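You operate a simulated robot arm through the tools that you are given. There is no shell and no other tool.

The job below is to be done with a simulated robot arm. You get a single attempt, and the scene is never put back.

Task
Switch the cream box on, close and open the big press once, then switch off.

The check looks at the end state, three seconds after you hand in, the way a careful person would. Anything else that was tipped, shoved, dropped, spilled or broken makes it a failure.

Robot
A 6-joint arm with a two-finger parallel gripper, fixed in place. Base frame: the origin is at the foot of the arm, x ahead of it, y to its left, z up. Readings come in mm, degrees, newtons and seconds.
With the tool pointing down near the work surface it reaches from about 160 to 600 mm from the base axis. Its first joint turns from -66.0 to 66.0 degrees. Payload 2.7 kg.
The TCP is the grasp point between the finger pads, 23 mm short of the fingertips. In the tool frame z runs along the fingers and y along their closing line. The gripper opens to 94 mm. The fingers are 38 mm wide and 10 mm thick; the gripper's body (54 by 96 mm) begins 39 mm behind the TCP.
Orientation is that of the tool frame in the base frame, as a unit quaternion [x, y, z, w]. With the fingers straight down and closing along the base's y, the tool's x points along the base's -x, its y along +y and its z along -z.

Tools
- The arm moves only by the tool apply_moves. Its argument "moves" is a list of rows, each an object (a shift or turn left out is 0, a gripper value left out holds the last) with "delta_pos": the shift along the tool's x, y, z in units of 200 mm (1.0 is 200 mm), a list of three; "delta_rot": the turn, a rotation vector about the tool's x, y, z in units of 180 degrees (1.0 is 180 degrees), a list of three. In form: [{"delta_pos": [x, y, z], "delta_rot": [ax, ay, az]}, ...]. A call has 1 to 20 rows; each row is the pose to reach, as a shift and turn from the pose commanded when the call began, along the tool's axes at that moment. "jaw" is the opening, from 0 (shut) to 1 (fully open), set as the call begins (left out, the last holds). A call with a number of a shift or a turn outside -1 to 1 is refused whole. Each row takes 0.2 s and may step no farther than 50 mm and 8.6 degrees from the row before; otherwise, or with a gripper value out of range, the whole call is refused. A pose out of reach is approached as far as the arm can. The call stops where the force on the tool passes 60 N (or 10 N more than at its start, if that is more) or the arm is blocked; 0.2 s more then pass. The fingers move at their own pace (about 45 mm/s each) and stop on an object; they squeeze with about 33 N. The grip force told is the motor's: it shows also when the fingers shut on nothing. Time passes only in rows, and 0.2 s behind the last, so rows that repeat a pose let the fingers close. The reply holds the time, the measured pose of the TCP, the force on the tool along the base axes, the opening and the grip force, in the units named above and with some noise, with the torque about the TCP (base axes, N m) and any sound that the robot's microphone picked up.
- Cameras (640 x 400 px; columns grow to the right, rows downward): "scene" is fixed at [77.9, -434.6, 1406.3]; the picture's right is [0.74, -0.67, 0.00], its down [-0.37, -0.41, -0.83] and it looks along [0.56, 0.62, -0.55] (base axes); focal length 233 px, centre (320, 200). "wrist" rides on the gripper at [86, 16, -74] in the tool frame; the picture's right is [-0.18, 0.98, 0.00], its down [-0.58, -0.11, -0.81] and it looks along [-0.79, -0.15, 0.59] (tool axes); focal length 243 px, centre (320, 200). There is no depth. A picture from a camera that has moved, and an enlarged one, comes with that camera's place and axes in the base frame and with its lens.
- camera(camera): a new picture of that camera. It takes no simulated time.
- enlarge(camera, box): a new picture of the part [left, top, right, bottom] of that camera's present view, enlarged. It takes no simulated time.
- hand_in(): hands the job in; it is judged then, once.

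Places have to be worked out from the pictures, the camera data and where the tool is seen. Open the gripper and draw the arm clear of the work before you hand the job in, unless the task says otherwise.

The tools are called as a command line: name --argument value ..., lists and objects as JSON in quotes. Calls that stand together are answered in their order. apply_moves: Moves the arm, as the interface text tells. Its arguments: {"type":"object","properties":{"moves":{"type":"array","items":{"type":"object","properties":{"delta_pos":{"type":"array","items":{"type":"number"}},"delta_rot":{"type":"array","items":{"type":"number"}}}}},"jaw":{"type":"number"}},"required":["moves"]} The other tools are called the same way: camera (camera) takes a picture; enlarge (camera, box) takes an enlarged picture of a part of a camera's view; hand_in () hands the job in.

At the start:

```text
time: 0.0
tcp_pos: [345.2, -98.0, 1290.3]
tool_rot: [0.0, 1.0, 0.0, 0.0]
contact_force: [-0.1, 0.3, 1.0]
torque: [0.01, 0.0, 0.01]
finger_gap: 93.8
gripper_force: 0.0
```

scene: 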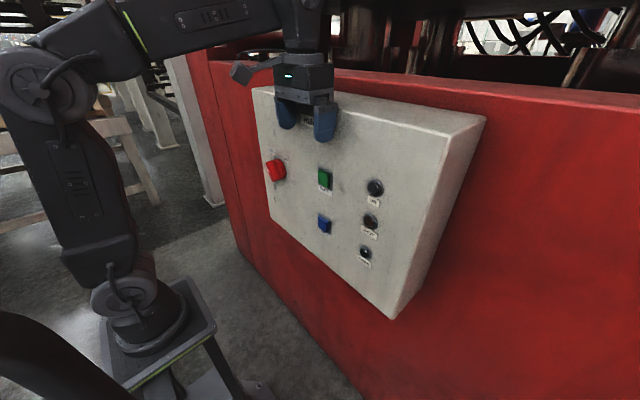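
wrist: 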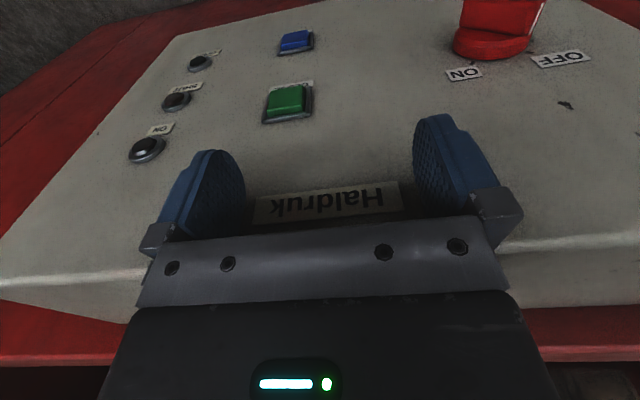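

I'll first look closely at the panel with enlarged pictures from both cameras to read labels.

enlarge --camera "scene" --box '[240, 130, 400, 280]'

enlarge --camera "wrist" --box '[400, 0, 640, 150]'

enlarge --camera "wrist" --box '[100, 10, 340, 160]'

```text
2.67 times, centred on (320, 205) of scene
camera zoom: at [77.9, -434.6, 1406.3], right [0.74, -0.67, 0.0], down [-0.37, -0.41, -0.83], along [0.56, 0.62, -0.55], focal length 620 px, centre (320, 187)
```

zoom: 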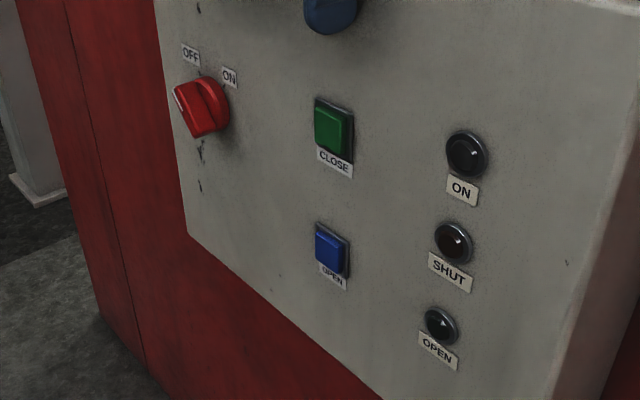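

```text
2.67 times, centred on (520, 75) of wrist
camera zoom: at [257.3, -81.5, 1364.2], right [0.18, 0.98, 0.0], down [0.58, -0.11, 0.81], along [0.79, -0.15, -0.59], focal length 647 px, centre (-213, 533)
```

zoom: 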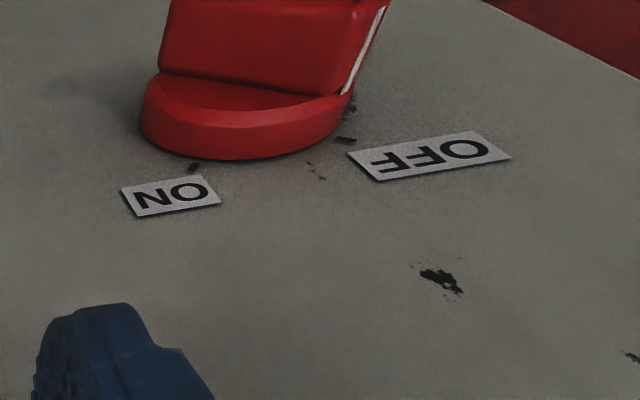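

```text
2.67 times, centred on (220, 85) of wrist
camera zoom: at [257.3, -81.5, 1364.2], right [0.18, 0.98, 0.0], down [0.58, -0.11, 0.81], along [0.79, -0.15, -0.59], focal length 647 px, centre (587, 507)
```

zoom: 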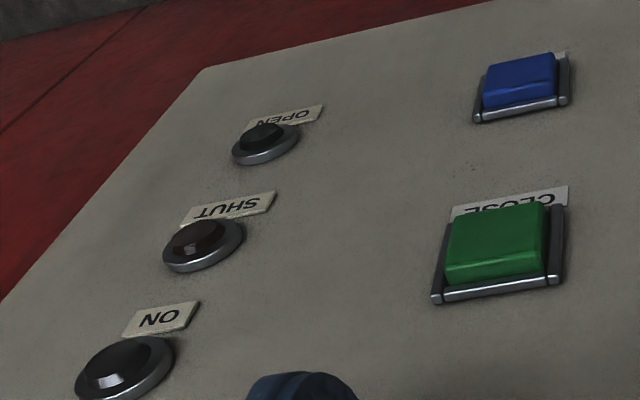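

The panel is roughly vertical near x≈370, facing the arm; the knob sits near y≈43, z≈1145 and points at OFF, with all lamps dark. I'll zoom tighter on the knob, the buttons and the wider surroundings before moving.

enlarge --camera "scene" --box '[255, 135, 305, 195]'

enlarge --camera "scene" --box '[310, 160, 390, 270]'

enlarge --camera "scene" --box '[320, 0, 640, 150]'

enlarge --camera "wrist" --box '[420, 0, 640, 100]'

```text
6.67 times, centred on (280, 165) of scene
camera zoom: at [77.9, -434.6, 1406.3], right [0.74, -0.67, 0.0], down [-0.37, -0.41, -0.83], along [0.56, 0.62, -0.55], focal length 1551 px, centre (587, 433)
```

zoom: 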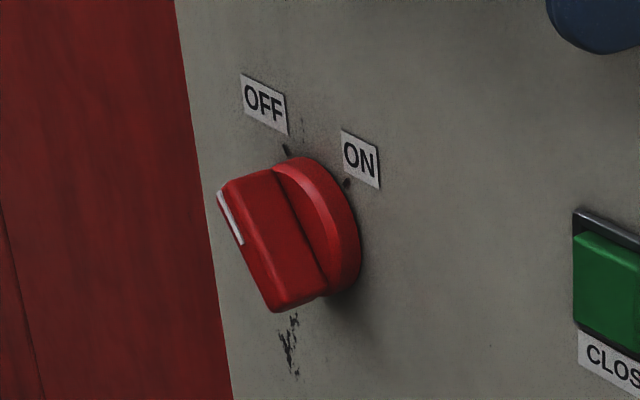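

```text
3.64 times, centred on (350, 215) of scene
camera zoom: at [77.9, -434.6, 1406.3], right [0.74, -0.67, 0.0], down [-0.37, -0.41, -0.83], along [0.56, 0.62, -0.55], focal length 846 px, centre (211, 146)
```

zoom: 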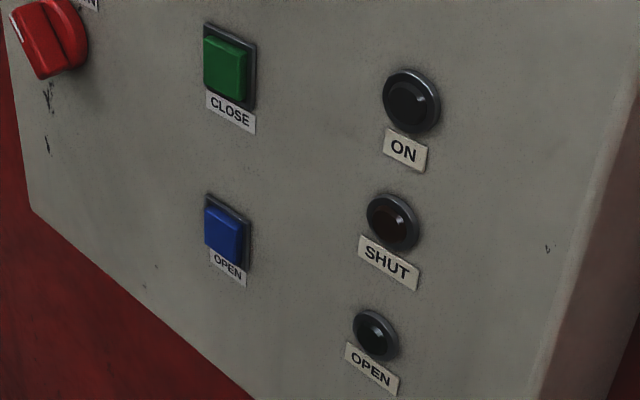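

```text
2.00 times, centred on (480, 75) of scene
camera zoom: at [77.9, -434.6, 1406.3], right [0.74, -0.67, 0.0], down [-0.37, -0.41, -0.83], along [0.56, 0.62, -0.55], focal length 465 px, centre (0, 450)
```

zoom: 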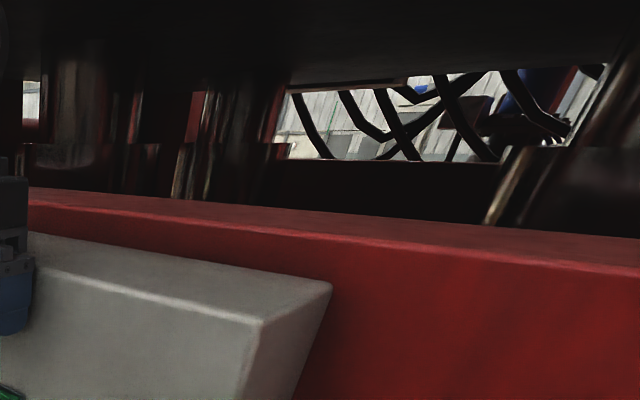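

```text
2.91 times, centred on (530, 50) of wrist
camera zoom: at [257.3, -81.5, 1364.2], right [0.18, 0.98, 0.0], down [0.58, -0.11, 0.81], along [0.79, -0.15, -0.59], focal length 706 px, centre (-291, 636)
```

zoom: 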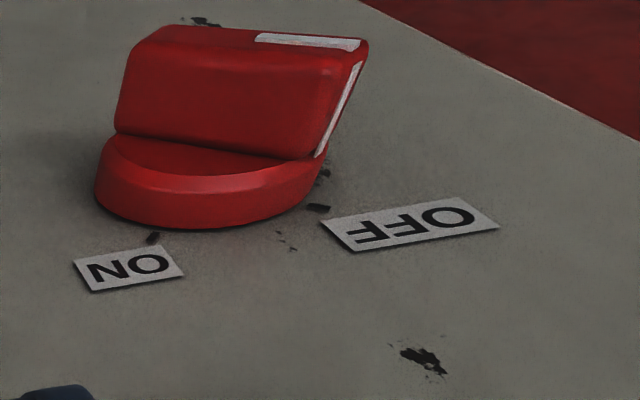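

The knob's bar has its front at about x=332, centred near y=37, z=1144, and points about 40° left of vertical at OFF. ON is about 40° right, so the turn is clockwise by about 80°. I'll back off 60 mm from the panel and start tilting the tool towards horizontal (pointing +x), jaws staying open.

apply_moves --moves '[{"delta_pos": [0.2, 0, 0]}, {"delta_pos": [0.3, 0, 0], "delta_rot": [0, -0.04, 0]}, {"delta_pos": [0.3, 0, 0], "delta_rot": [0, -0.08, 0]}, {"delta_pos": [0.3, 0, 0], "delta_rot": [0, -0.12, 0]}, {"delta_pos": [0.3, 0, 0], "delta_rot": [0, -0.16, 0]}, {"delta_pos": [0.3, 0, 0], "delta_rot": [0, -0.2, 0]}]'

```text
time: 1.4
tcp_pos: [285.5, -97.9, 1290.3]
tool_rot: [0.0, 0.951, 0.0, 0.31]
contact_force: [0.8, -0.2, 0.4]
torque: [0.01, -0.01, 0.0]
finger_gap: 93.9
gripper_force: 0.0
```

The tilt works as expected and the tool now points 36° forward of down. I'll continue the tilt to full horizontal in place.

apply_moves --moves '[{"delta_rot": [0, -0.043, 0]}, {"delta_rot": [0, -0.086, 0]}, {"delta_rot": [0, -0.129, 0]}, {"delta_rot": [0, -0.172, 0]}, {"delta_rot": [0, -0.215, 0]}, {"delta_rot": [0, -0.258, 0]}, {"delta_rot": [0, -0.3, 0]}, {"delta_rot": [0, -0.3, 0]}]'

camera --camera "scene"

camera --camera "wrist"

```text
time: 3.2
tcp_pos: [285.2, -98.1, 1289.4]
tool_rot: [0.0, 0.706, 0.0, 0.708]
contact_force: [0.2, -0.7, -0.1]
torque: [-0.03, 0.03, 0.02]
finger_gap: 94.3
gripper_force: 0.0
```

```text
taken
```

scene: 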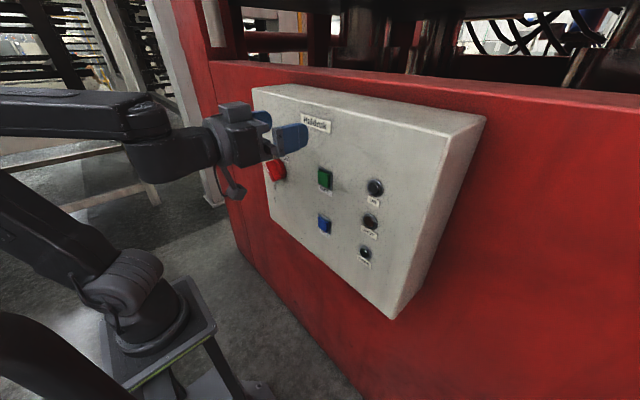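

```text
taken
camera wrist: at [209.5, -81.6, 1202.9], right [0.0, 0.98, 0.18], down [-0.81, -0.11, 0.58], along [0.59, -0.15, 0.79], focal length 243 px, centre (320, 200)
```

wrist: 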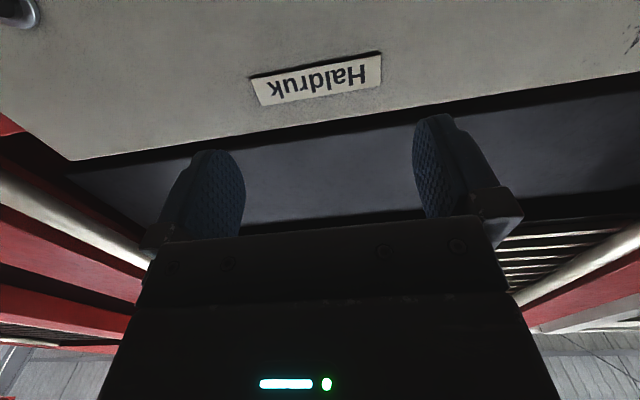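

The tool is now horizontal and clear of the panel. I'll travel to a standoff in front of the knob in two stages, rolling the tool -40° so the fingers straddle the bar; first half now.

apply_moves --moves '[{"delta_pos": [0.145, 0.135, -0.025], "delta_rot": [0, 0, -0.0444]}, {"delta_pos": [0.29, 0.27, -0.025], "delta_rot": [0, 0, -0.0889]}, {"delta_pos": [0.435, 0.405, -0.025], "delta_rot": [0, 0, -0.1333]}]'

camera --camera "scene"

```text
time: 4.0
tcp_pos: [284.3, -19.6, 1213.8]
tool_rot: [-0.147, 0.692, -0.148, 0.691]
contact_force: [0.3, 0.7, -0.4]
torque: [0.04, -0.01, -0.03]
finger_gap: 94.2
gripper_force: 0.0
out of reach, approached as far as the arm can: row 3
```

```text
taken
```

scene: 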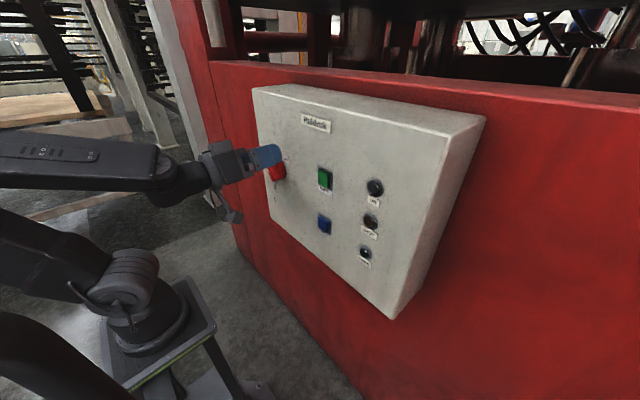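

Row 3 reported the arm's inner reach limit for a fully horizontal tool this close in. I'll shift left and slightly outward to a spot above-left of the knob, finishing the roll to -40°, then tilt the tool a bit so the wrist sits higher and approach along the bar's own direction.

apply_moves --moves '[{"delta_pos": [-0.071, 0.16, 0.025], "delta_rot": [0, 0, -0.03]}, {"delta_pos": [-0.143, 0.319, 0.05], "delta_rot": [0, 0, -0.06]}, {"delta_pos": [-0.214, 0.479, 0.075], "delta_rot": [0, 0, -0.0889]}, {"delta_pos": [-0.214, 0.479, 0.075], "delta_rot": [0, 0, -0.0889]}]'

camera --camera "scene"

camera --camera "wrist"

```text
time: 5.0
tcp_pos: [268.3, 39.3, 1219.0]
tool_rot: [-0.259, 0.68, -0.21, 0.653]
contact_force: [-0.2, 0.6, 0.3]
torque: [0.0, 0.0, -0.03]
finger_gap: 94.0
gripper_force: 0.1
out of reach, approached as far as the arm can: row 1, 2, 3, 4
```

```text
taken
```

scene: 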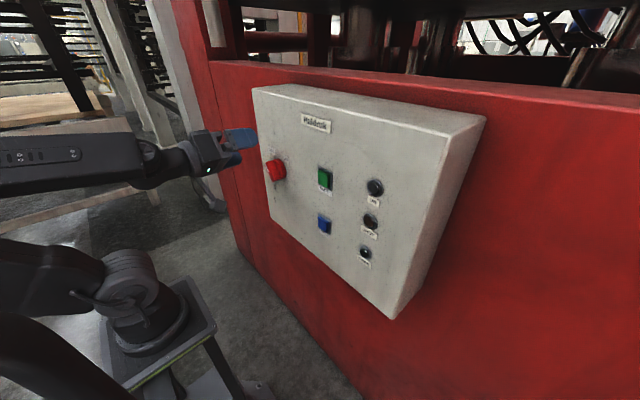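

```text
taken
camera wrist: at [191.1, -6.8, 1146.3], right [-0.08, 0.88, -0.47], down [-0.79, 0.24, 0.57], along [0.61, 0.41, 0.67], focal length 243 px, centre (320, 200)
```

wrist: 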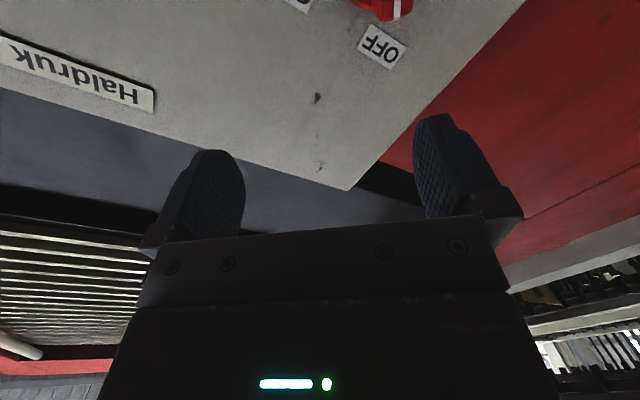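

The reach trouble seems to come from the tool lining up with the forearm (a wrist singularity), so a horizontal tool is a bad choice here. I'll pitch the tool 45° (rotating about the closing axis) while staying clear of the panel, then read where it really is.

apply_moves --moves '[{"delta_rot": [0, 0.042, 0]}, {"delta_rot": [0, 0.084, 0]}, {"delta_rot": [0, 0.126, 0]}, {"delta_rot": [0, 0.168, 0]}, {"delta_rot": [0, 0.21, 0]}, {"delta_rot": [0, 0.25, 0]}, {"delta_rot": [0, 0.25, 0]}, {"delta_rot": [0, 0.25, 0]}]'

camera --camera "scene"

camera --camera "wrist"

```text
time: 6.8
tcp_pos: [269.1, 40.8, 1219.4]
tool_rot: [-0.16, 0.878, -0.293, 0.342]
contact_force: [0.0, 0.2, -1.1]
torque: [0.03, 0.01, -0.02]
finger_gap: 94.0
gripper_force: 0.1
out of reach, approached as far as the arm can: row 1
```

```text
taken
```

scene: 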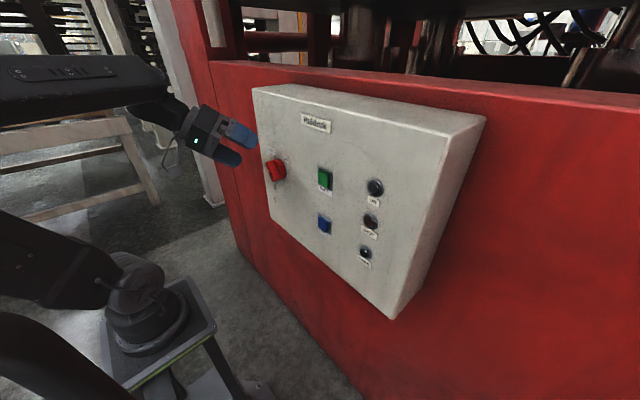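

```text
taken
camera wrist: at [152.9, 41.0, 1209.1], right [0.05, 0.85, -0.52], down [-0.14, 0.52, 0.84], along [0.99, 0.03, 0.15], focal length 243 px, centre (320, 200)
```

wrist: 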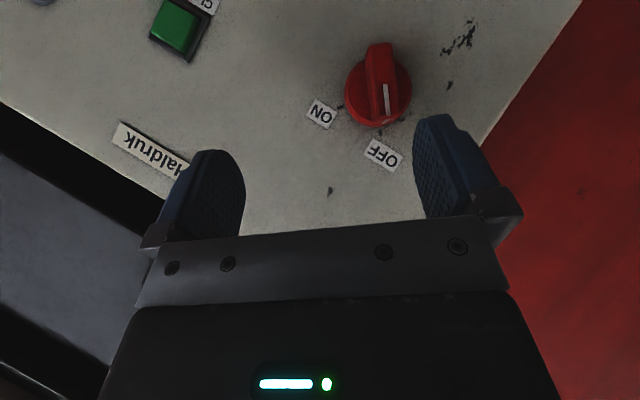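

Now the commanded pose is clearly the measured one, and the wrist view shows the knob bar almost perfectly aligned between the fingers. I'll zoom on the knob to refine its position before moving in.

enlarge --camera "wrist" --box '[300, 20, 460, 180]'

enlarge --camera "scene" --box '[180, 90, 310, 200]'

```text
2.50 times, centred on (380, 100) of wrist
camera zoom: at [152.9, 41.0, 1209.1], right [0.05, 0.85, -0.52], down [-0.14, 0.52, 0.84], along [0.99, 0.03, 0.15], focal length 606 px, centre (170, 450)
```

zoom: 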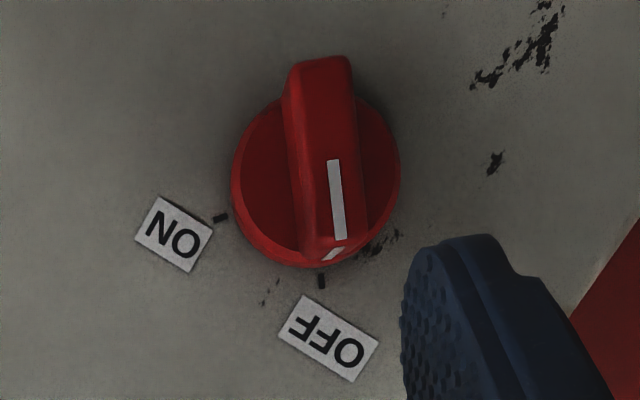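

```text
3.64 times, centred on (245, 145) of scene
camera zoom: at [77.9, -434.6, 1406.3], right [0.74, -0.67, 0.0], down [-0.37, -0.41, -0.83], along [0.56, 0.62, -0.55], focal length 846 px, centre (593, 400)
```

zoom: 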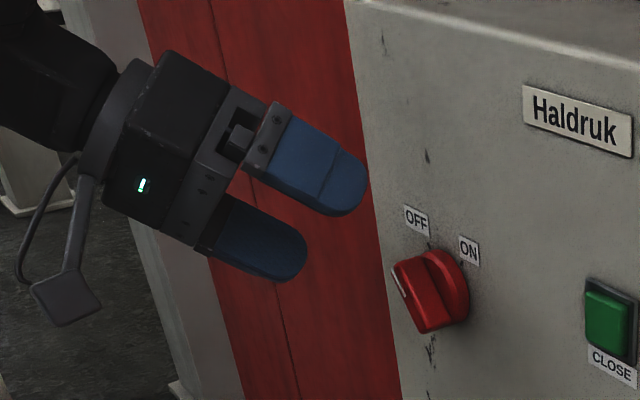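

From three views the knob centre works out at about y=39.6, z=1139 with the bar front at x≈334, disc front ≈354 and panel ≈368. I'll move to a pre-grasp 60 mm back along the tool axis with the small orientation correction.

apply_moves --moves '[{"delta_pos": [0.0035, 0.1225, 0.07], "delta_rot": [0.0114, -0.002, 0.0068]}, {"delta_pos": [0.007, 0.245, 0.14], "delta_rot": [0.0228, -0.0041, 0.0135]}, {"delta_pos": [0.007, 0.245, 0.14], "delta_rot": [0.0228, -0.0041, 0.0135]}]'

camera --camera "wrist"

camera --camera "scene"

```text
time: 7.6
tcp_pos: [282.5, 66.4, 1171.3]
tool_rot: [-0.131, 0.868, -0.315, 0.361]
contact_force: [0.0, 0.2, -0.4]
torque: [0.0, 0.02, 0.01]
finger_gap: 94.0
gripper_force: 0.0
```

```text
taken
camera wrist: at [168.2, 72.8, 1153.7], right [0.13, 0.84, -0.53], down [-0.16, 0.55, 0.82], along [0.98, -0.02, 0.21], focal length 243 px, centre (320, 200)
```

wrist: 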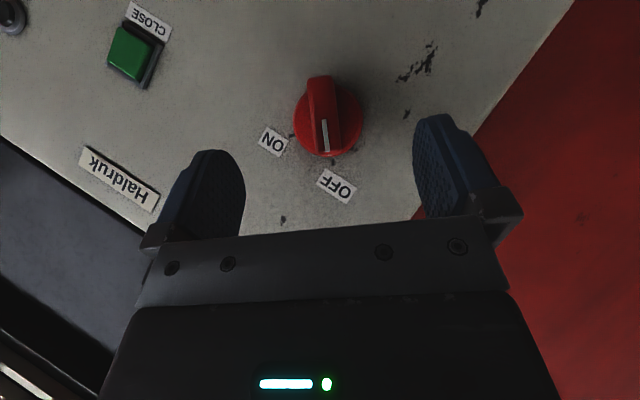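

```text
taken
```

scene: 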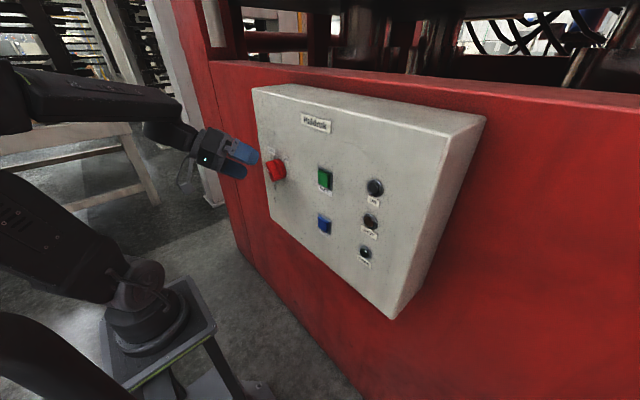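

The pose matches the plan (tool y of the knob ≈0). I'll zoom once more to check the bar is centred between the fingers.

enlarge --camera "wrist" --box '[270, 60, 390, 180]'

```text
3.33 times, centred on (330, 120) of wrist
camera zoom: at [168.2, 72.8, 1153.7], right [0.13, 0.84, -0.53], down [-0.16, 0.55, 0.82], along [0.98, -0.02, 0.21], focal length 809 px, centre (287, 467)
```

zoom: 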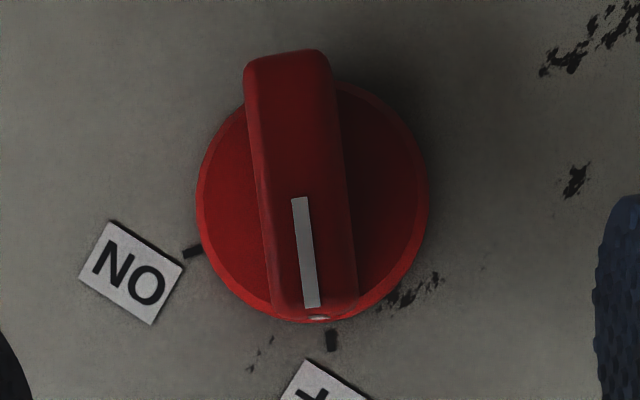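

The bar is within about 0.5 mm of the gripper's mid-plane. I'll advance 60 mm along the tool axis so the pads straddle the bar.

apply_moves --moves '[{"delta_pos": [0, 0.002, 0.08]}, {"delta_pos": [0, 0.002, 0.16]}, {"delta_pos": [0, 0.002, 0.23]}, {"delta_pos": [0, 0.002, 0.3]}, {"delta_pos": [0, 0.002, 0.3]}]'

camera --camera "wrist"

enlarge --camera "scene" --box '[200, 110, 330, 220]'

```text
time: 8.8
tcp_pos: [326.8, 38.6, 1137.9]
tool_rot: [-0.13, 0.868, -0.316, 0.361]
contact_force: [-0.2, -0.1, 0.6]
torque: [0.03, 0.0, -0.03]
finger_gap: 94.1
gripper_force: 0.1
```

```text
taken
camera wrist: at [210.9, 45.6, 1121.0], right [0.13, 0.84, -0.53], down [-0.16, 0.55, 0.82], along [0.98, -0.02, 0.21], focal length 243 px, centre (320, 200)
```

wrist: 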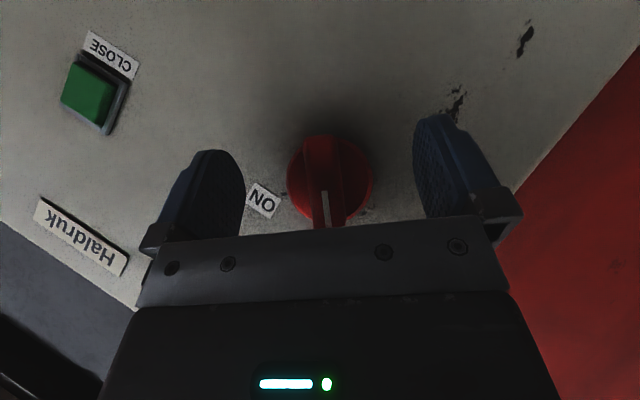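

```text
3.64 times, centred on (265, 165) of scene
camera zoom: at [77.9, -434.6, 1406.3], right [0.74, -0.67, 0.0], down [-0.37, -0.41, -0.83], along [0.56, 0.62, -0.55], focal length 846 px, centre (520, 327)
```

zoom: 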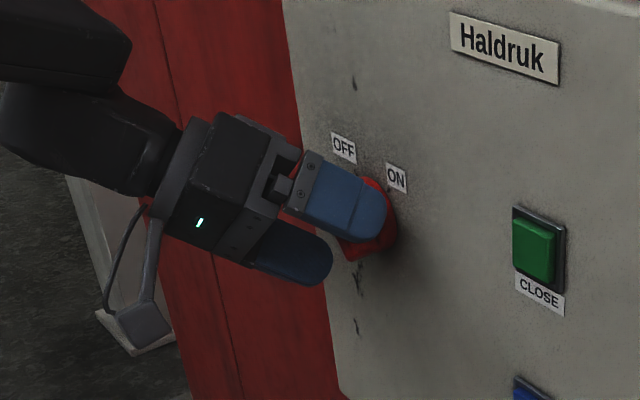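

The fingers now straddle the bar with no contact. I'll close the jaws on it while holding the pose.

apply_moves --moves '[{"delta_pos": [0, 0, 0]}, {"delta_pos": [0, 0, 0]}, {"delta_pos": [0, 0, 0]}, {"delta_pos": [0, 0, 0]}, {"delta_pos": [0, 0, 0]}, {"delta_pos": [0, 0, 0]}]' --jaw 0

camera --camera "wrist"

```text
time: 10.2
tcp_pos: [327.3, 39.0, 1138.2]
tool_rot: [-0.131, 0.868, -0.316, 0.36]
contact_force: [1.7, 2.5, -2.0]
torque: [-0.01, 0.04, 0.09]
finger_gap: 17.9
gripper_force: 45.2
```

```text
taken
camera wrist: at [210.8, 45.9, 1121.0], right [0.13, 0.84, -0.53], down [-0.16, 0.55, 0.82], along [0.98, -0.02, 0.21], focal length 243 px, centre (320, 200)
```

wrist: 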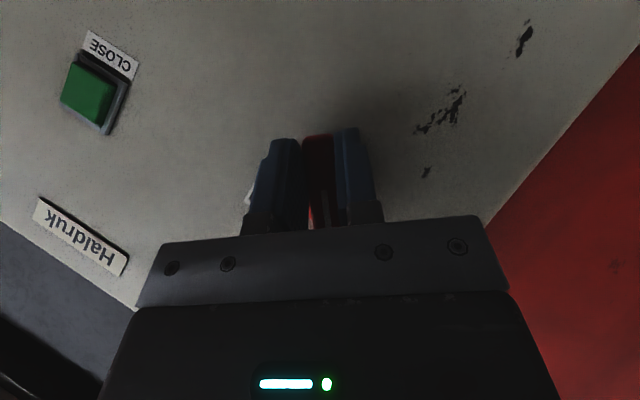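

The bar is gripped (17.9 mm) with negligible side force. I'll begin turning clockwise about the knob axis (+x), first 24°, and watch forces.

apply_moves --moves '[{"delta_rot": [-0.0235, 0, 0.0236]}, {"delta_rot": [-0.047, 0, 0.0473]}, {"delta_rot": [-0.0705, 0, 0.0709]}, {"delta_rot": [-0.094, 0, 0.0945]}]'

camera --camera "wrist"

enlarge --camera "scene" --box '[200, 110, 330, 220]'

```text
time: 11.2
tcp_pos: [326.0, 38.9, 1138.3]
tool_rot: [-0.052, 0.915, -0.127, 0.379]
contact_force: [-4.4, 9.2, -7.8]
torque: [-0.03, -0.37, 0.33]
finger_gap: 18.1
gripper_force: 45.3
```

```text
taken
camera wrist: at [210.9, 53.1, 1125.3], right [0.13, 0.98, -0.14], down [-0.16, 0.16, 0.97], along [0.98, -0.1, 0.18], focal length 243 px, centre (320, 200)
```

wrist: 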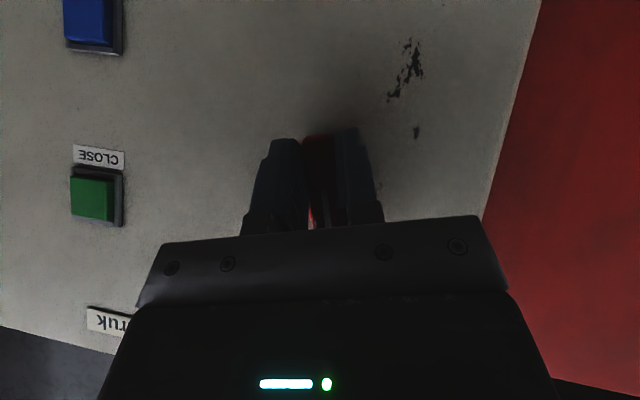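

```text
3.64 times, centred on (265, 165) of scene
camera zoom: at [77.8, -434.2, 1406.4], right [0.74, -0.67, 0.0], down [-0.37, -0.41, -0.83], along [0.56, 0.62, -0.55], focal length 846 px, centre (520, 327)
```

zoom: 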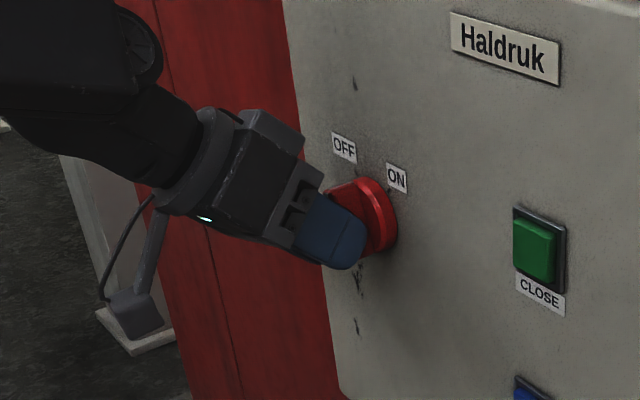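

The knob follows with little torque; the small side force suggests the true axis is ~1.5 mm up-left of the TCP, so I'll add a ~2 mm correction and turn a further 28°.

apply_moves --moves '[{"delta_pos": [0, 0.004, 0], "delta_rot": [-0.0274, 0, 0.0276]}, {"delta_pos": [0, 0.006, 0], "delta_rot": [-0.0548, 0, 0.0551]}, {"delta_pos": [0, 0.008, 0], "delta_rot": [-0.0823, 0, 0.0827]}, {"delta_pos": [0, 0.0095, 0], "delta_rot": [-0.1097, 0, 0.1103]}]'

enlarge --camera "scene" --box '[200, 110, 330, 220]'

camera --camera "scene"

```text
time: 12.1
tcp_pos: [325.3, 39.8, 1137.9]
tool_rot: [-0.013, 0.922, -0.054, 0.383]
contact_force: [-7.1, -20.9, 2.0]
torque: [0.02, -0.86, 0.58]
finger_gap: 18.0
gripper_force: 44.9
out of reach, approached as far as the arm can: row 2, 3, 4
stopped in row 4: the force on the tool passed its limit at 63 N (the readings are from after the stop); the commanded pose is now the measured one
```

```text
3.64 times, centred on (265, 165) of scene
camera zoom: at [77.6, -435.3, 1406.1], right [0.74, -0.67, 0.0], down [-0.37, -0.41, -0.83], along [0.56, 0.62, -0.55], focal length 846 px, centre (520, 327)
```

zoom: 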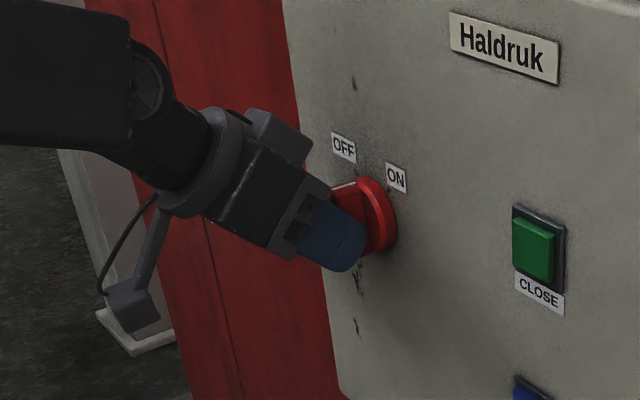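

```text
taken
```

scene: 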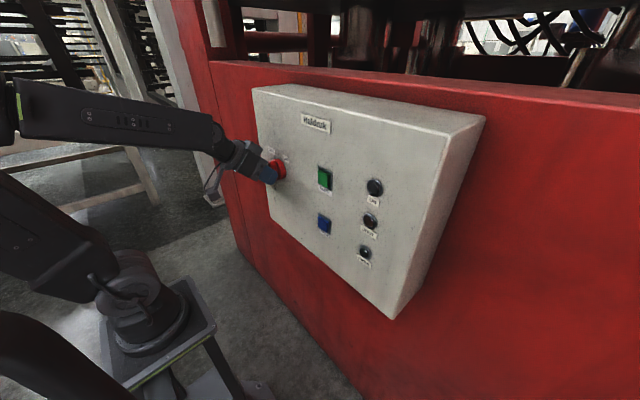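

The wrist hit a joint limit half-way (the earlier near-singular moves left the wrist in a flipped configuration), and the force stop triggered. I'll turn the knob back to OFF, then release and come back with an unflipped wrist so the full turn is available.

apply_moves --moves '[{"delta_pos": [-0.001, -0.001, 0.001], "delta_rot": [0.0259, -0.0006, -0.026]}, {"delta_pos": [-0.002, -0.001, 0.002], "delta_rot": [0.0518, -0.0012, -0.0519]}, {"delta_pos": [-0.003, -0.002, 0.003], "delta_rot": [0.0776, -0.0018, -0.0779]}, {"delta_pos": [-0.004, -0.003, 0.004], "delta_rot": [0.1035, -0.0024, -0.1038]}, {"delta_pos": [-0.005, -0.003, 0.005], "delta_rot": [0.1294, -0.003, -0.1298]}, {"delta_pos": [-0.005, -0.003, 0.005], "delta_rot": [0.1294, -0.003, -0.1298]}]'

camera --camera "wrist"

camera --camera "scene"

```text
time: 13.5
tcp_pos: [326.2, 38.9, 1138.6]
tool_rot: [-0.118, 0.869, -0.316, 0.362]
contact_force: [-28.7, -24.2, 19.2]
torque: [0.04, -0.58, 0.65]
finger_gap: 18.3
gripper_force: 44.8
```

```text
taken
camera wrist: at [211.8, 49.0, 1120.0], right [0.15, 0.84, -0.52], down [-0.16, 0.54, 0.83], along [0.98, -0.04, 0.22], focal length 243 px, centre (320, 200)
```

wrist: 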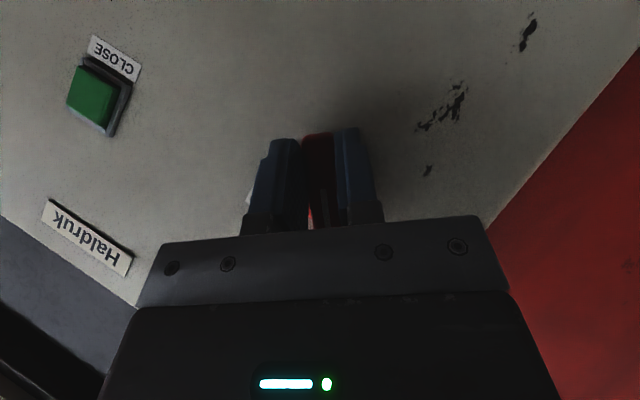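

```text
taken
```

scene: 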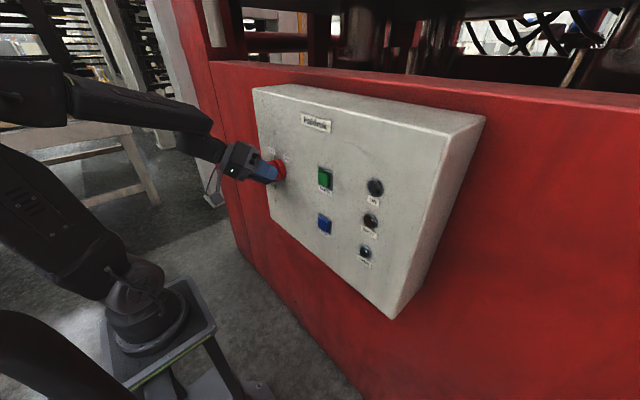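

The knob is back at OFF. I'll open the jaws while holding position.

apply_moves --moves '[{"delta_pos": [0, 0, 0]}, {"delta_pos": [0, 0, 0]}, {"delta_pos": [0, 0, 0]}, {"delta_pos": [0, 0, 0]}, {"delta_pos": [0, 0, 0]}]' --jaw 1

camera --camera "wrist"

```text
time: 14.7
tcp_pos: [327.8, 41.4, 1138.7]
tool_rot: [-0.121, 0.869, -0.312, 0.364]
contact_force: [-0.4, 0.7, 0.5]
torque: [0.04, 0.03, 0.02]
finger_gap: 94.2
gripper_force: 0.0
```

```text
taken
camera wrist: at [213.5, 50.2, 1119.5], right [0.15, 0.84, -0.52], down [-0.16, 0.54, 0.83], along [0.98, -0.04, 0.22], focal length 243 px, centre (320, 200)
```

wrist: 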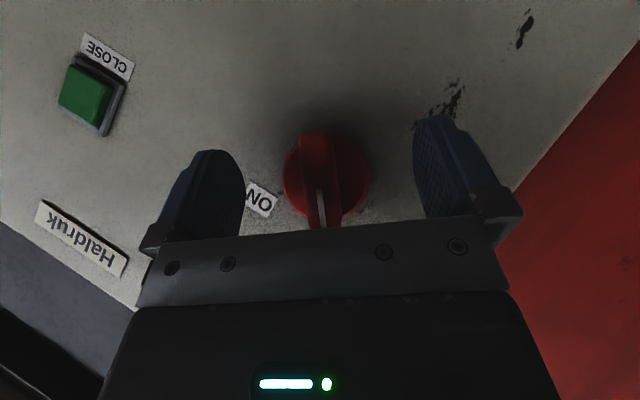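

Released cleanly. The evidence fits a flipped wrist that can bend up but not down relative to the forearm, so a horizontal tool down at the knob's height should suit it, and the turn then becomes a pure roll. I'll retreat 60 mm along the tool axis first.

apply_moves --moves '[{"delta_pos": [0, 0, -0.1]}, {"delta_pos": [0, 0, -0.2]}, {"delta_pos": [0, 0, -0.3]}, {"delta_pos": [0, 0, -0.3]}]'

camera --camera "wrist"

```text
time: 15.7
tcp_pos: [285.1, 69.8, 1171.4]
tool_rot: [-0.12, 0.869, -0.313, 0.364]
contact_force: [0.2, 0.7, 0.5]
torque: [-0.02, 0.04, 0.01]
finger_gap: 94.2
gripper_force: 0.1
```

```text
taken
camera wrist: at [170.8, 78.2, 1151.9], right [0.15, 0.84, -0.52], down [-0.16, 0.54, 0.83], along [0.98, -0.04, 0.22], focal length 243 px, centre (320, 200)
```

wrist: 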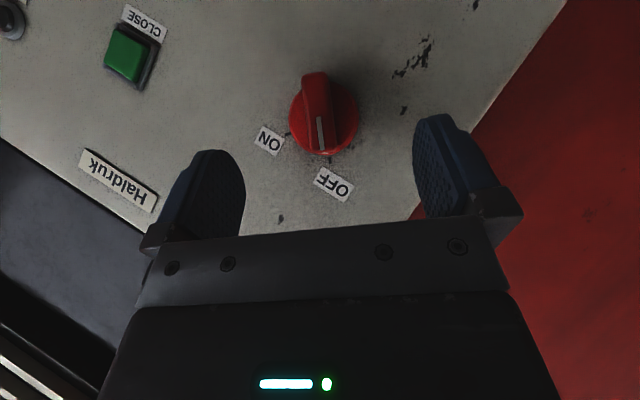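

Knob still at OFF. Now I'll rotate the tool to horizontal about its closing axis while shifting to about (300, 92, 1195), up-left of the knob.

apply_moves --moves '[{"delta_pos": [-0.028, 0.002, -0.01], "delta_rot": [0, -0.0417, 0]}, {"delta_pos": [-0.056, 0.004, -0.02], "delta_rot": [0, -0.0833, 0]}, {"delta_pos": [-0.084, 0.006, -0.03], "delta_rot": [0, -0.125, 0]}, {"delta_pos": [-0.112, 0.008, -0.04], "delta_rot": [0, -0.1667, 0]}, {"delta_pos": [-0.14, 0.01, -0.05], "delta_rot": [0, -0.2083, 0]}, {"delta_pos": [-0.168, 0.011, -0.062], "delta_rot": [0, -0.25, 0]}, {"delta_pos": [-0.168, 0.011, -0.062], "delta_rot": [0, -0.25, 0]}]'

camera --camera "scene"

camera --camera "wrist"

```text
time: 17.3
tcp_pos: [300.7, 90.8, 1193.7]
tool_rot: [-0.231, 0.663, -0.241, 0.67]
contact_force: [-0.6, -0.3, -0.4]
torque: [0.03, -0.02, 0.02]
finger_gap: 93.8
gripper_force: 0.1
```

```text
taken
```

scene: 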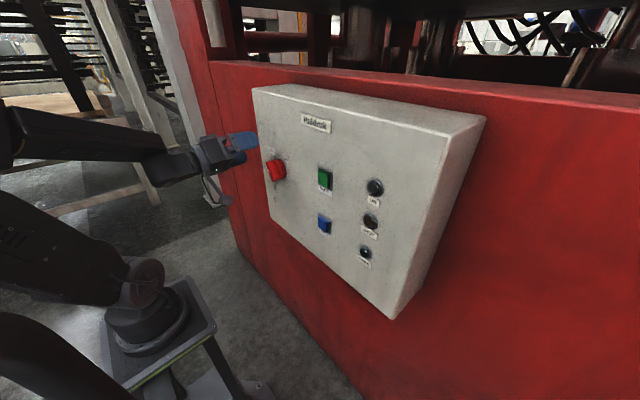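

```text
taken
camera wrist: at [225.2, 50.0, 1116.1], right [0.02, 0.88, -0.48], down [-0.81, 0.29, 0.51], along [0.59, 0.38, 0.72], focal length 243 px, centre (320, 200)
```

wrist: 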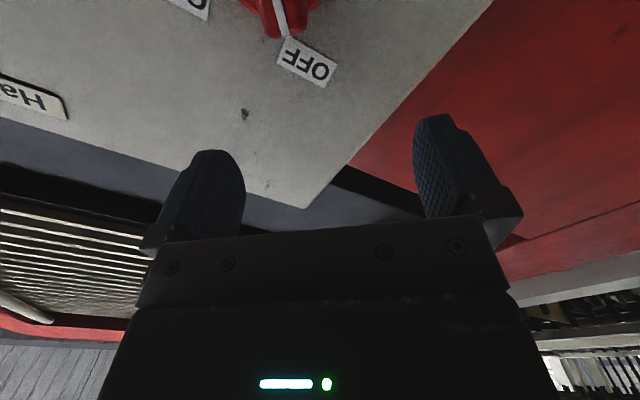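

The horizontal pose was reached without complaint this time. I'll slide down along the bar direction toward the knob with the jaws open, first about 60% of the way.

apply_moves --moves '[{"delta_pos": [0.08, -0.004, 0.02]}, {"delta_pos": [0.16, -0.008, 0.04]}, {"delta_pos": [0.22, -0.012, 0.06]}, {"delta_pos": [0.22, -0.012, 0.06]}]'

camera --camera "wrist"

enlarge --camera "scene" --box '[200, 110, 330, 220]'

```text
time: 18.3
tcp_pos: [320.0, 67.3, 1171.8]
tool_rot: [-0.231, 0.664, -0.243, 0.669]
contact_force: [0.4, 0.3, -0.2]
torque: [0.02, 0.0, 0.01]
finger_gap: 93.8
gripper_force: 0.1
out of reach, approached as far as the arm can: row 2, 3, 4
```

```text
taken
camera wrist: at [245.3, 26.5, 1093.5], right [0.02, 0.88, -0.48], down [-0.81, 0.29, 0.51], along [0.59, 0.38, 0.72], focal length 243 px, centre (320, 200)
```

wrist: 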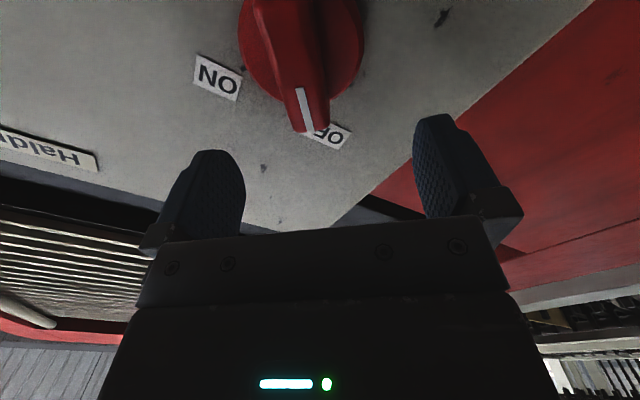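

```text
3.64 times, centred on (265, 165) of scene
camera zoom: at [77.9, -434.6, 1406.3], right [0.74, -0.67, 0.0], down [-0.37, -0.41, -0.83], along [0.56, 0.62, -0.55], focal length 846 px, centre (520, 327)
```

zoom: 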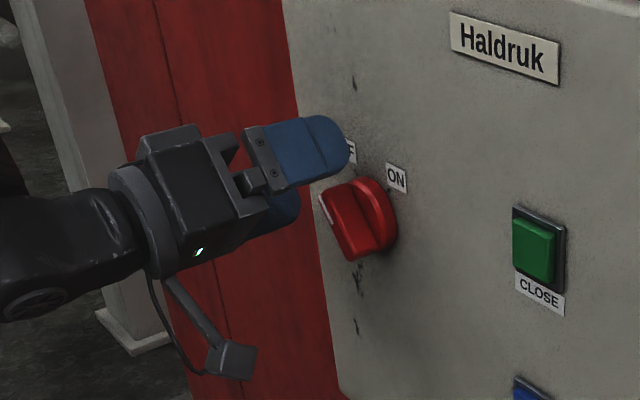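

This matches a minimum wrist-to-shoulder distance (elbow fold limit), so a level grip at the knob isn't possible. I'll un-flip the wrist instead: back up to about (300, 72, 1210) with the tool pointing radially, then pitch it straight down through alignment.

apply_moves --moves '[{"delta_pos": [-0.055, -0.034, -0.033], "delta_rot": [-0.0194, -0.0158, 0.0003]}, {"delta_pos": [-0.109, -0.068, -0.065], "delta_rot": [-0.0388, -0.0316, 0.0006]}, {"delta_pos": [-0.1635, -0.1025, -0.098], "delta_rot": [-0.0582, -0.0474, 0.0009]}, {"delta_pos": [-0.1635, -0.1025, -0.098], "delta_rot": [-0.0582, -0.0474, 0.0009]}]'

camera --camera "scene"

```text
time: 19.3
tcp_pos: [301.8, 73.0, 1212.0]
tool_rot: [-0.308, 0.633, -0.161, 0.692]
contact_force: [-0.7, -0.3, 0.7]
torque: [-0.01, 0.0, 0.0]
finger_gap: 94.1
gripper_force: 0.0
```

```text
taken
```

scene: 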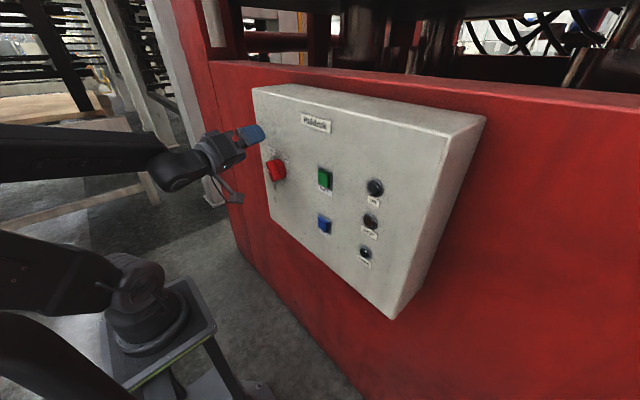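

The tool is radial and level with no complaint. Now pitch it straight down 45° in the arm plane, which should carry the wrist through alignment and un-flip it.

apply_moves --moves '[{"delta_rot": [-0.0297, 0.0296, 0]}, {"delta_rot": [-0.0559, 0.0619, 0]}, {"delta_rot": [-0.0822, 0.0943, 0]}, {"delta_rot": [-0.1084, 0.1267, 0]}, {"delta_rot": [-0.1347, 0.159, 0]}, {"delta_rot": [-0.1609, 0.1914, 0]}, {"delta_rot": [-0.1609, 0.1914, 0]}]'

camera --camera "scene"

camera --camera "wrist"

```text
time: 20.9
tcp_pos: [300.3, 72.1, 1210.9]
tool_rot: [-0.407, 0.827, -0.085, 0.379]
contact_force: [0.5, -0.5, 0.9]
torque: [-0.02, 0.0, 0.02]
finger_gap: 94.2
gripper_force: 0.0
out of reach, approached as far as the arm can: row 2, 3, 4
```

```text
taken
```

scene: 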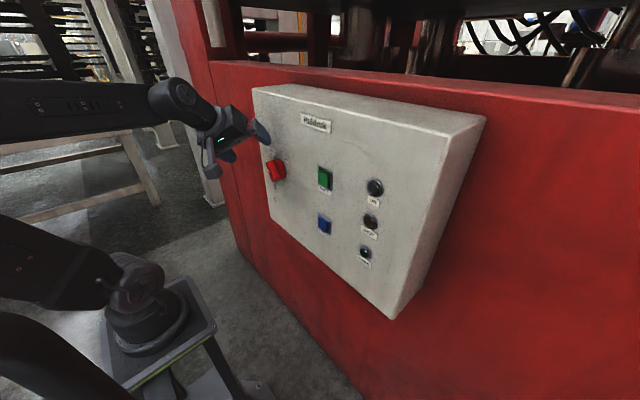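

```text
taken
camera wrist: at [205.3, 6.8, 1206.4], right [-0.53, 0.78, -0.34], down [-0.27, 0.22, 0.94], along [0.8, 0.59, 0.1], focal length 243 px, centre (320, 200)
```

wrist: 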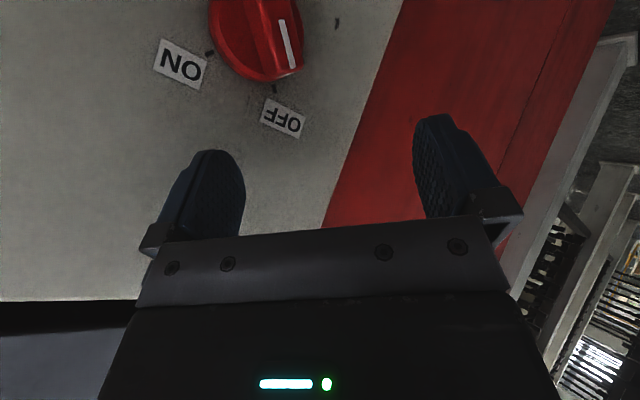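

Rows 5–6 were reached, so the wrist has passed through and now bends downward normally (un-flipped). I'll go to the pre-grasp pose in front of the knob (283.5, 67, 1172) with the 45°-pitched, bar-aligned orientation.

apply_moves --moves '[{"delta_pos": [0.0266, 0.0203, 0.0122], "delta_rot": [0.0309, 0.0162, 0.0169]}, {"delta_pos": [0.0532, 0.0407, 0.0243], "delta_rot": [0.0617, 0.0323, 0.0338]}, {"delta_pos": [0.0798, 0.061, 0.0365], "delta_rot": [0.0926, 0.0485, 0.0507]}, {"delta_pos": [0.1063, 0.0813, 0.0487], "delta_rot": [0.1234, 0.0647, 0.0676]}, {"delta_pos": [0.1329, 0.1017, 0.0608], "delta_rot": [0.1543, 0.0808, 0.0845]}, {"delta_pos": [0.1595, 0.122, 0.073], "delta_rot": [0.1851, 0.097, 0.1014]}, {"delta_pos": [0.1595, 0.122, 0.073], "delta_rot": [0.1851, 0.097, 0.1014]}]'

camera --camera "scene"

camera --camera "wrist"

```text
time: 22.5
tcp_pos: [284.7, 67.5, 1172.1]
tool_rot: [-0.13, 0.868, -0.316, 0.36]
contact_force: [-0.1, 0.8, 0.1]
torque: [0.01, -0.02, -0.01]
finger_gap: 94.2
gripper_force: 0.1
```

```text
taken
```

scene: 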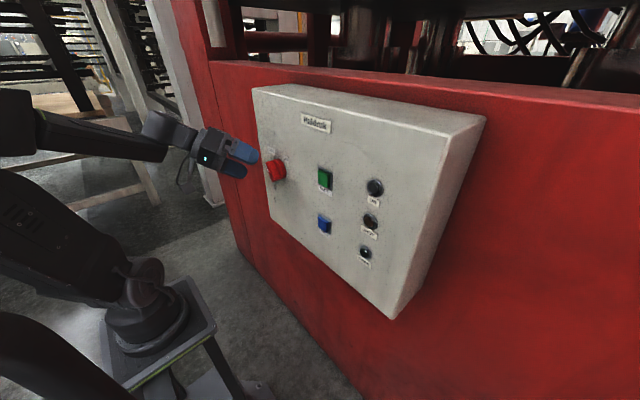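

```text
taken
camera wrist: at [169.3, 74.6, 1153.9], right [0.13, 0.84, -0.53], down [-0.16, 0.55, 0.82], along [0.98, -0.02, 0.21], focal length 243 px, centre (320, 200)
```

wrist: 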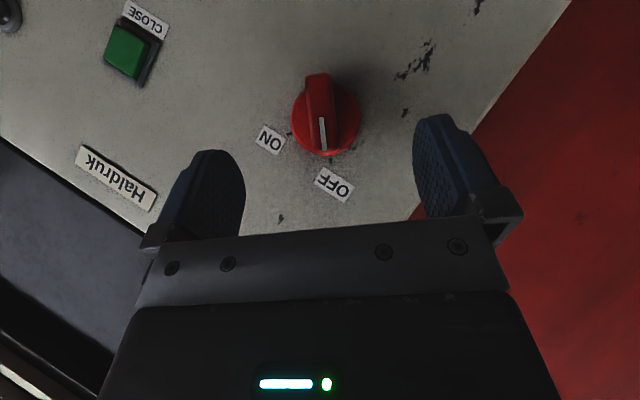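

The pre-grasp pose is recovered with the un-flipped wrist. Before gripping, I'll do a dry run of the whole 80° turn at this 60 mm standoff to confirm the arm can follow it.

apply_moves --moves '[{"delta_pos": [0.0015, -0.0295, 0.0015], "delta_rot": [-0.0314, 0, 0.0314]}, {"delta_pos": [0.0058, -0.0585, 0.0058], "delta_rot": [-0.0628, 0, 0.0628]}, {"delta_pos": [0.013, -0.0863, 0.013], "delta_rot": [-0.0943, 0, 0.0943]}, {"delta_pos": [0.0228, -0.1125, 0.0228], "delta_rot": [-0.1257, 0, 0.1257]}, {"delta_pos": [0.0351, -0.1365, 0.0351], "delta_rot": [-0.1571, 0, 0.1571]}, {"delta_pos": [0.0497, -0.1575, 0.0497], "delta_rot": [-0.1885, 0, 0.1885]}, {"delta_pos": [0.066, -0.176, 0.066], "delta_rot": [-0.22, 0, 0.22]}, {"delta_pos": [0.0843, -0.1905, 0.0843], "delta_rot": [-0.2514, 0, 0.2514]}, {"delta_pos": [0.1035, -0.2015, 0.1035], "delta_rot": [-0.2828, 0, 0.2828]}, {"delta_pos": [0.124, -0.209, 0.124], "delta_rot": [-0.3142, 0, 0.3142]}, {"delta_pos": [0.124, -0.209, 0.124], "delta_rot": [-0.3142, 0, 0.3142]}]'

camera --camera "scene"

camera --camera "wrist"

```text
time: 24.9
tcp_pos: [284.4, 12.6, 1171.2]
tool_rot: [0.13, 0.868, 0.317, 0.36]
contact_force: [-0.4, -0.1, 0.6]
torque: [0.03, -0.02, 0.02]
finger_gap: 94.0
gripper_force: 0.0
```

```text
taken
```

scene: 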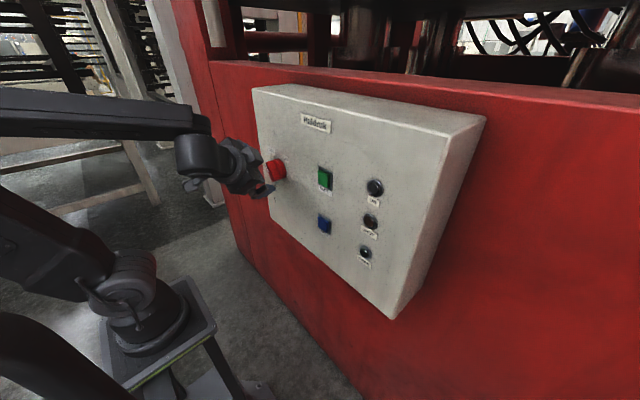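

```text
taken
camera wrist: at [169.3, 30.7, 1174.5], right [0.13, 0.67, 0.73], down [-0.16, -0.72, 0.68], along [0.98, -0.2, 0.01], focal length 243 px, centre (320, 200)
```

wrist: 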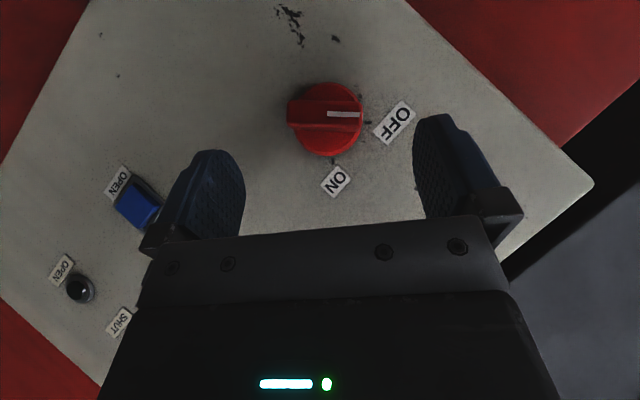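

The whole arc is feasible and the ON tick lands exactly where the OFF tick was, confirming an 80° travel. I'll swing back to the OFF-aligned pre-grasp.

apply_moves --moves '[{"delta_pos": [0.0015, 0.0295, 0.0015], "delta_rot": [0.0314, 0, -0.0314]}, {"delta_pos": [0.0058, 0.0585, 0.0058], "delta_rot": [0.0628, 0, -0.0628]}, {"delta_pos": [0.013, 0.0863, 0.013], "delta_rot": [0.0943, 0, -0.0943]}, {"delta_pos": [0.0228, 0.1125, 0.0228], "delta_rot": [0.1257, 0, -0.1257]}, {"delta_pos": [0.0351, 0.1365, 0.0351], "delta_rot": [0.1571, 0, -0.1571]}, {"delta_pos": [0.0497, 0.1575, 0.0497], "delta_rot": [0.1885, 0, -0.1885]}, {"delta_pos": [0.066, 0.176, 0.066], "delta_rot": [0.22, 0, -0.22]}, {"delta_pos": [0.0843, 0.1905, 0.0843], "delta_rot": [0.2514, 0, -0.2514]}, {"delta_pos": [0.1035, 0.2015, 0.1035], "delta_rot": [0.2828, 0, -0.2828]}, {"delta_pos": [0.124, 0.209, 0.124], "delta_rot": [0.3142, 0, -0.3142]}, {"delta_pos": [0.124, 0.209, 0.124], "delta_rot": [0.3142, 0, -0.3142]}]'

enlarge --camera "wrist" --box '[270, 60, 390, 180]'

```text
time: 27.3
tcp_pos: [283.8, 67.7, 1171.0]
tool_rot: [-0.132, 0.868, -0.316, 0.36]
contact_force: [0.5, 0.0, -0.7]
torque: [0.0, 0.01, -0.01]
finger_gap: 94.1
gripper_force: 0.1
```

```text
3.33 times, centred on (330, 120) of wrist
camera zoom: at [169.4, 74.7, 1153.6], right [0.13, 0.84, -0.53], down [-0.16, 0.55, 0.82], along [0.98, -0.02, 0.21], focal length 809 px, centre (287, 467)
```

zoom: 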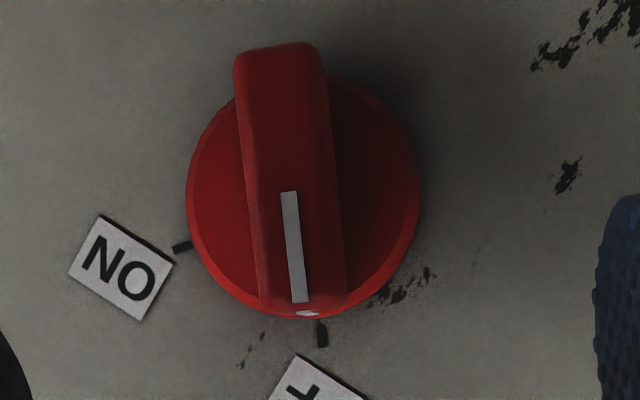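

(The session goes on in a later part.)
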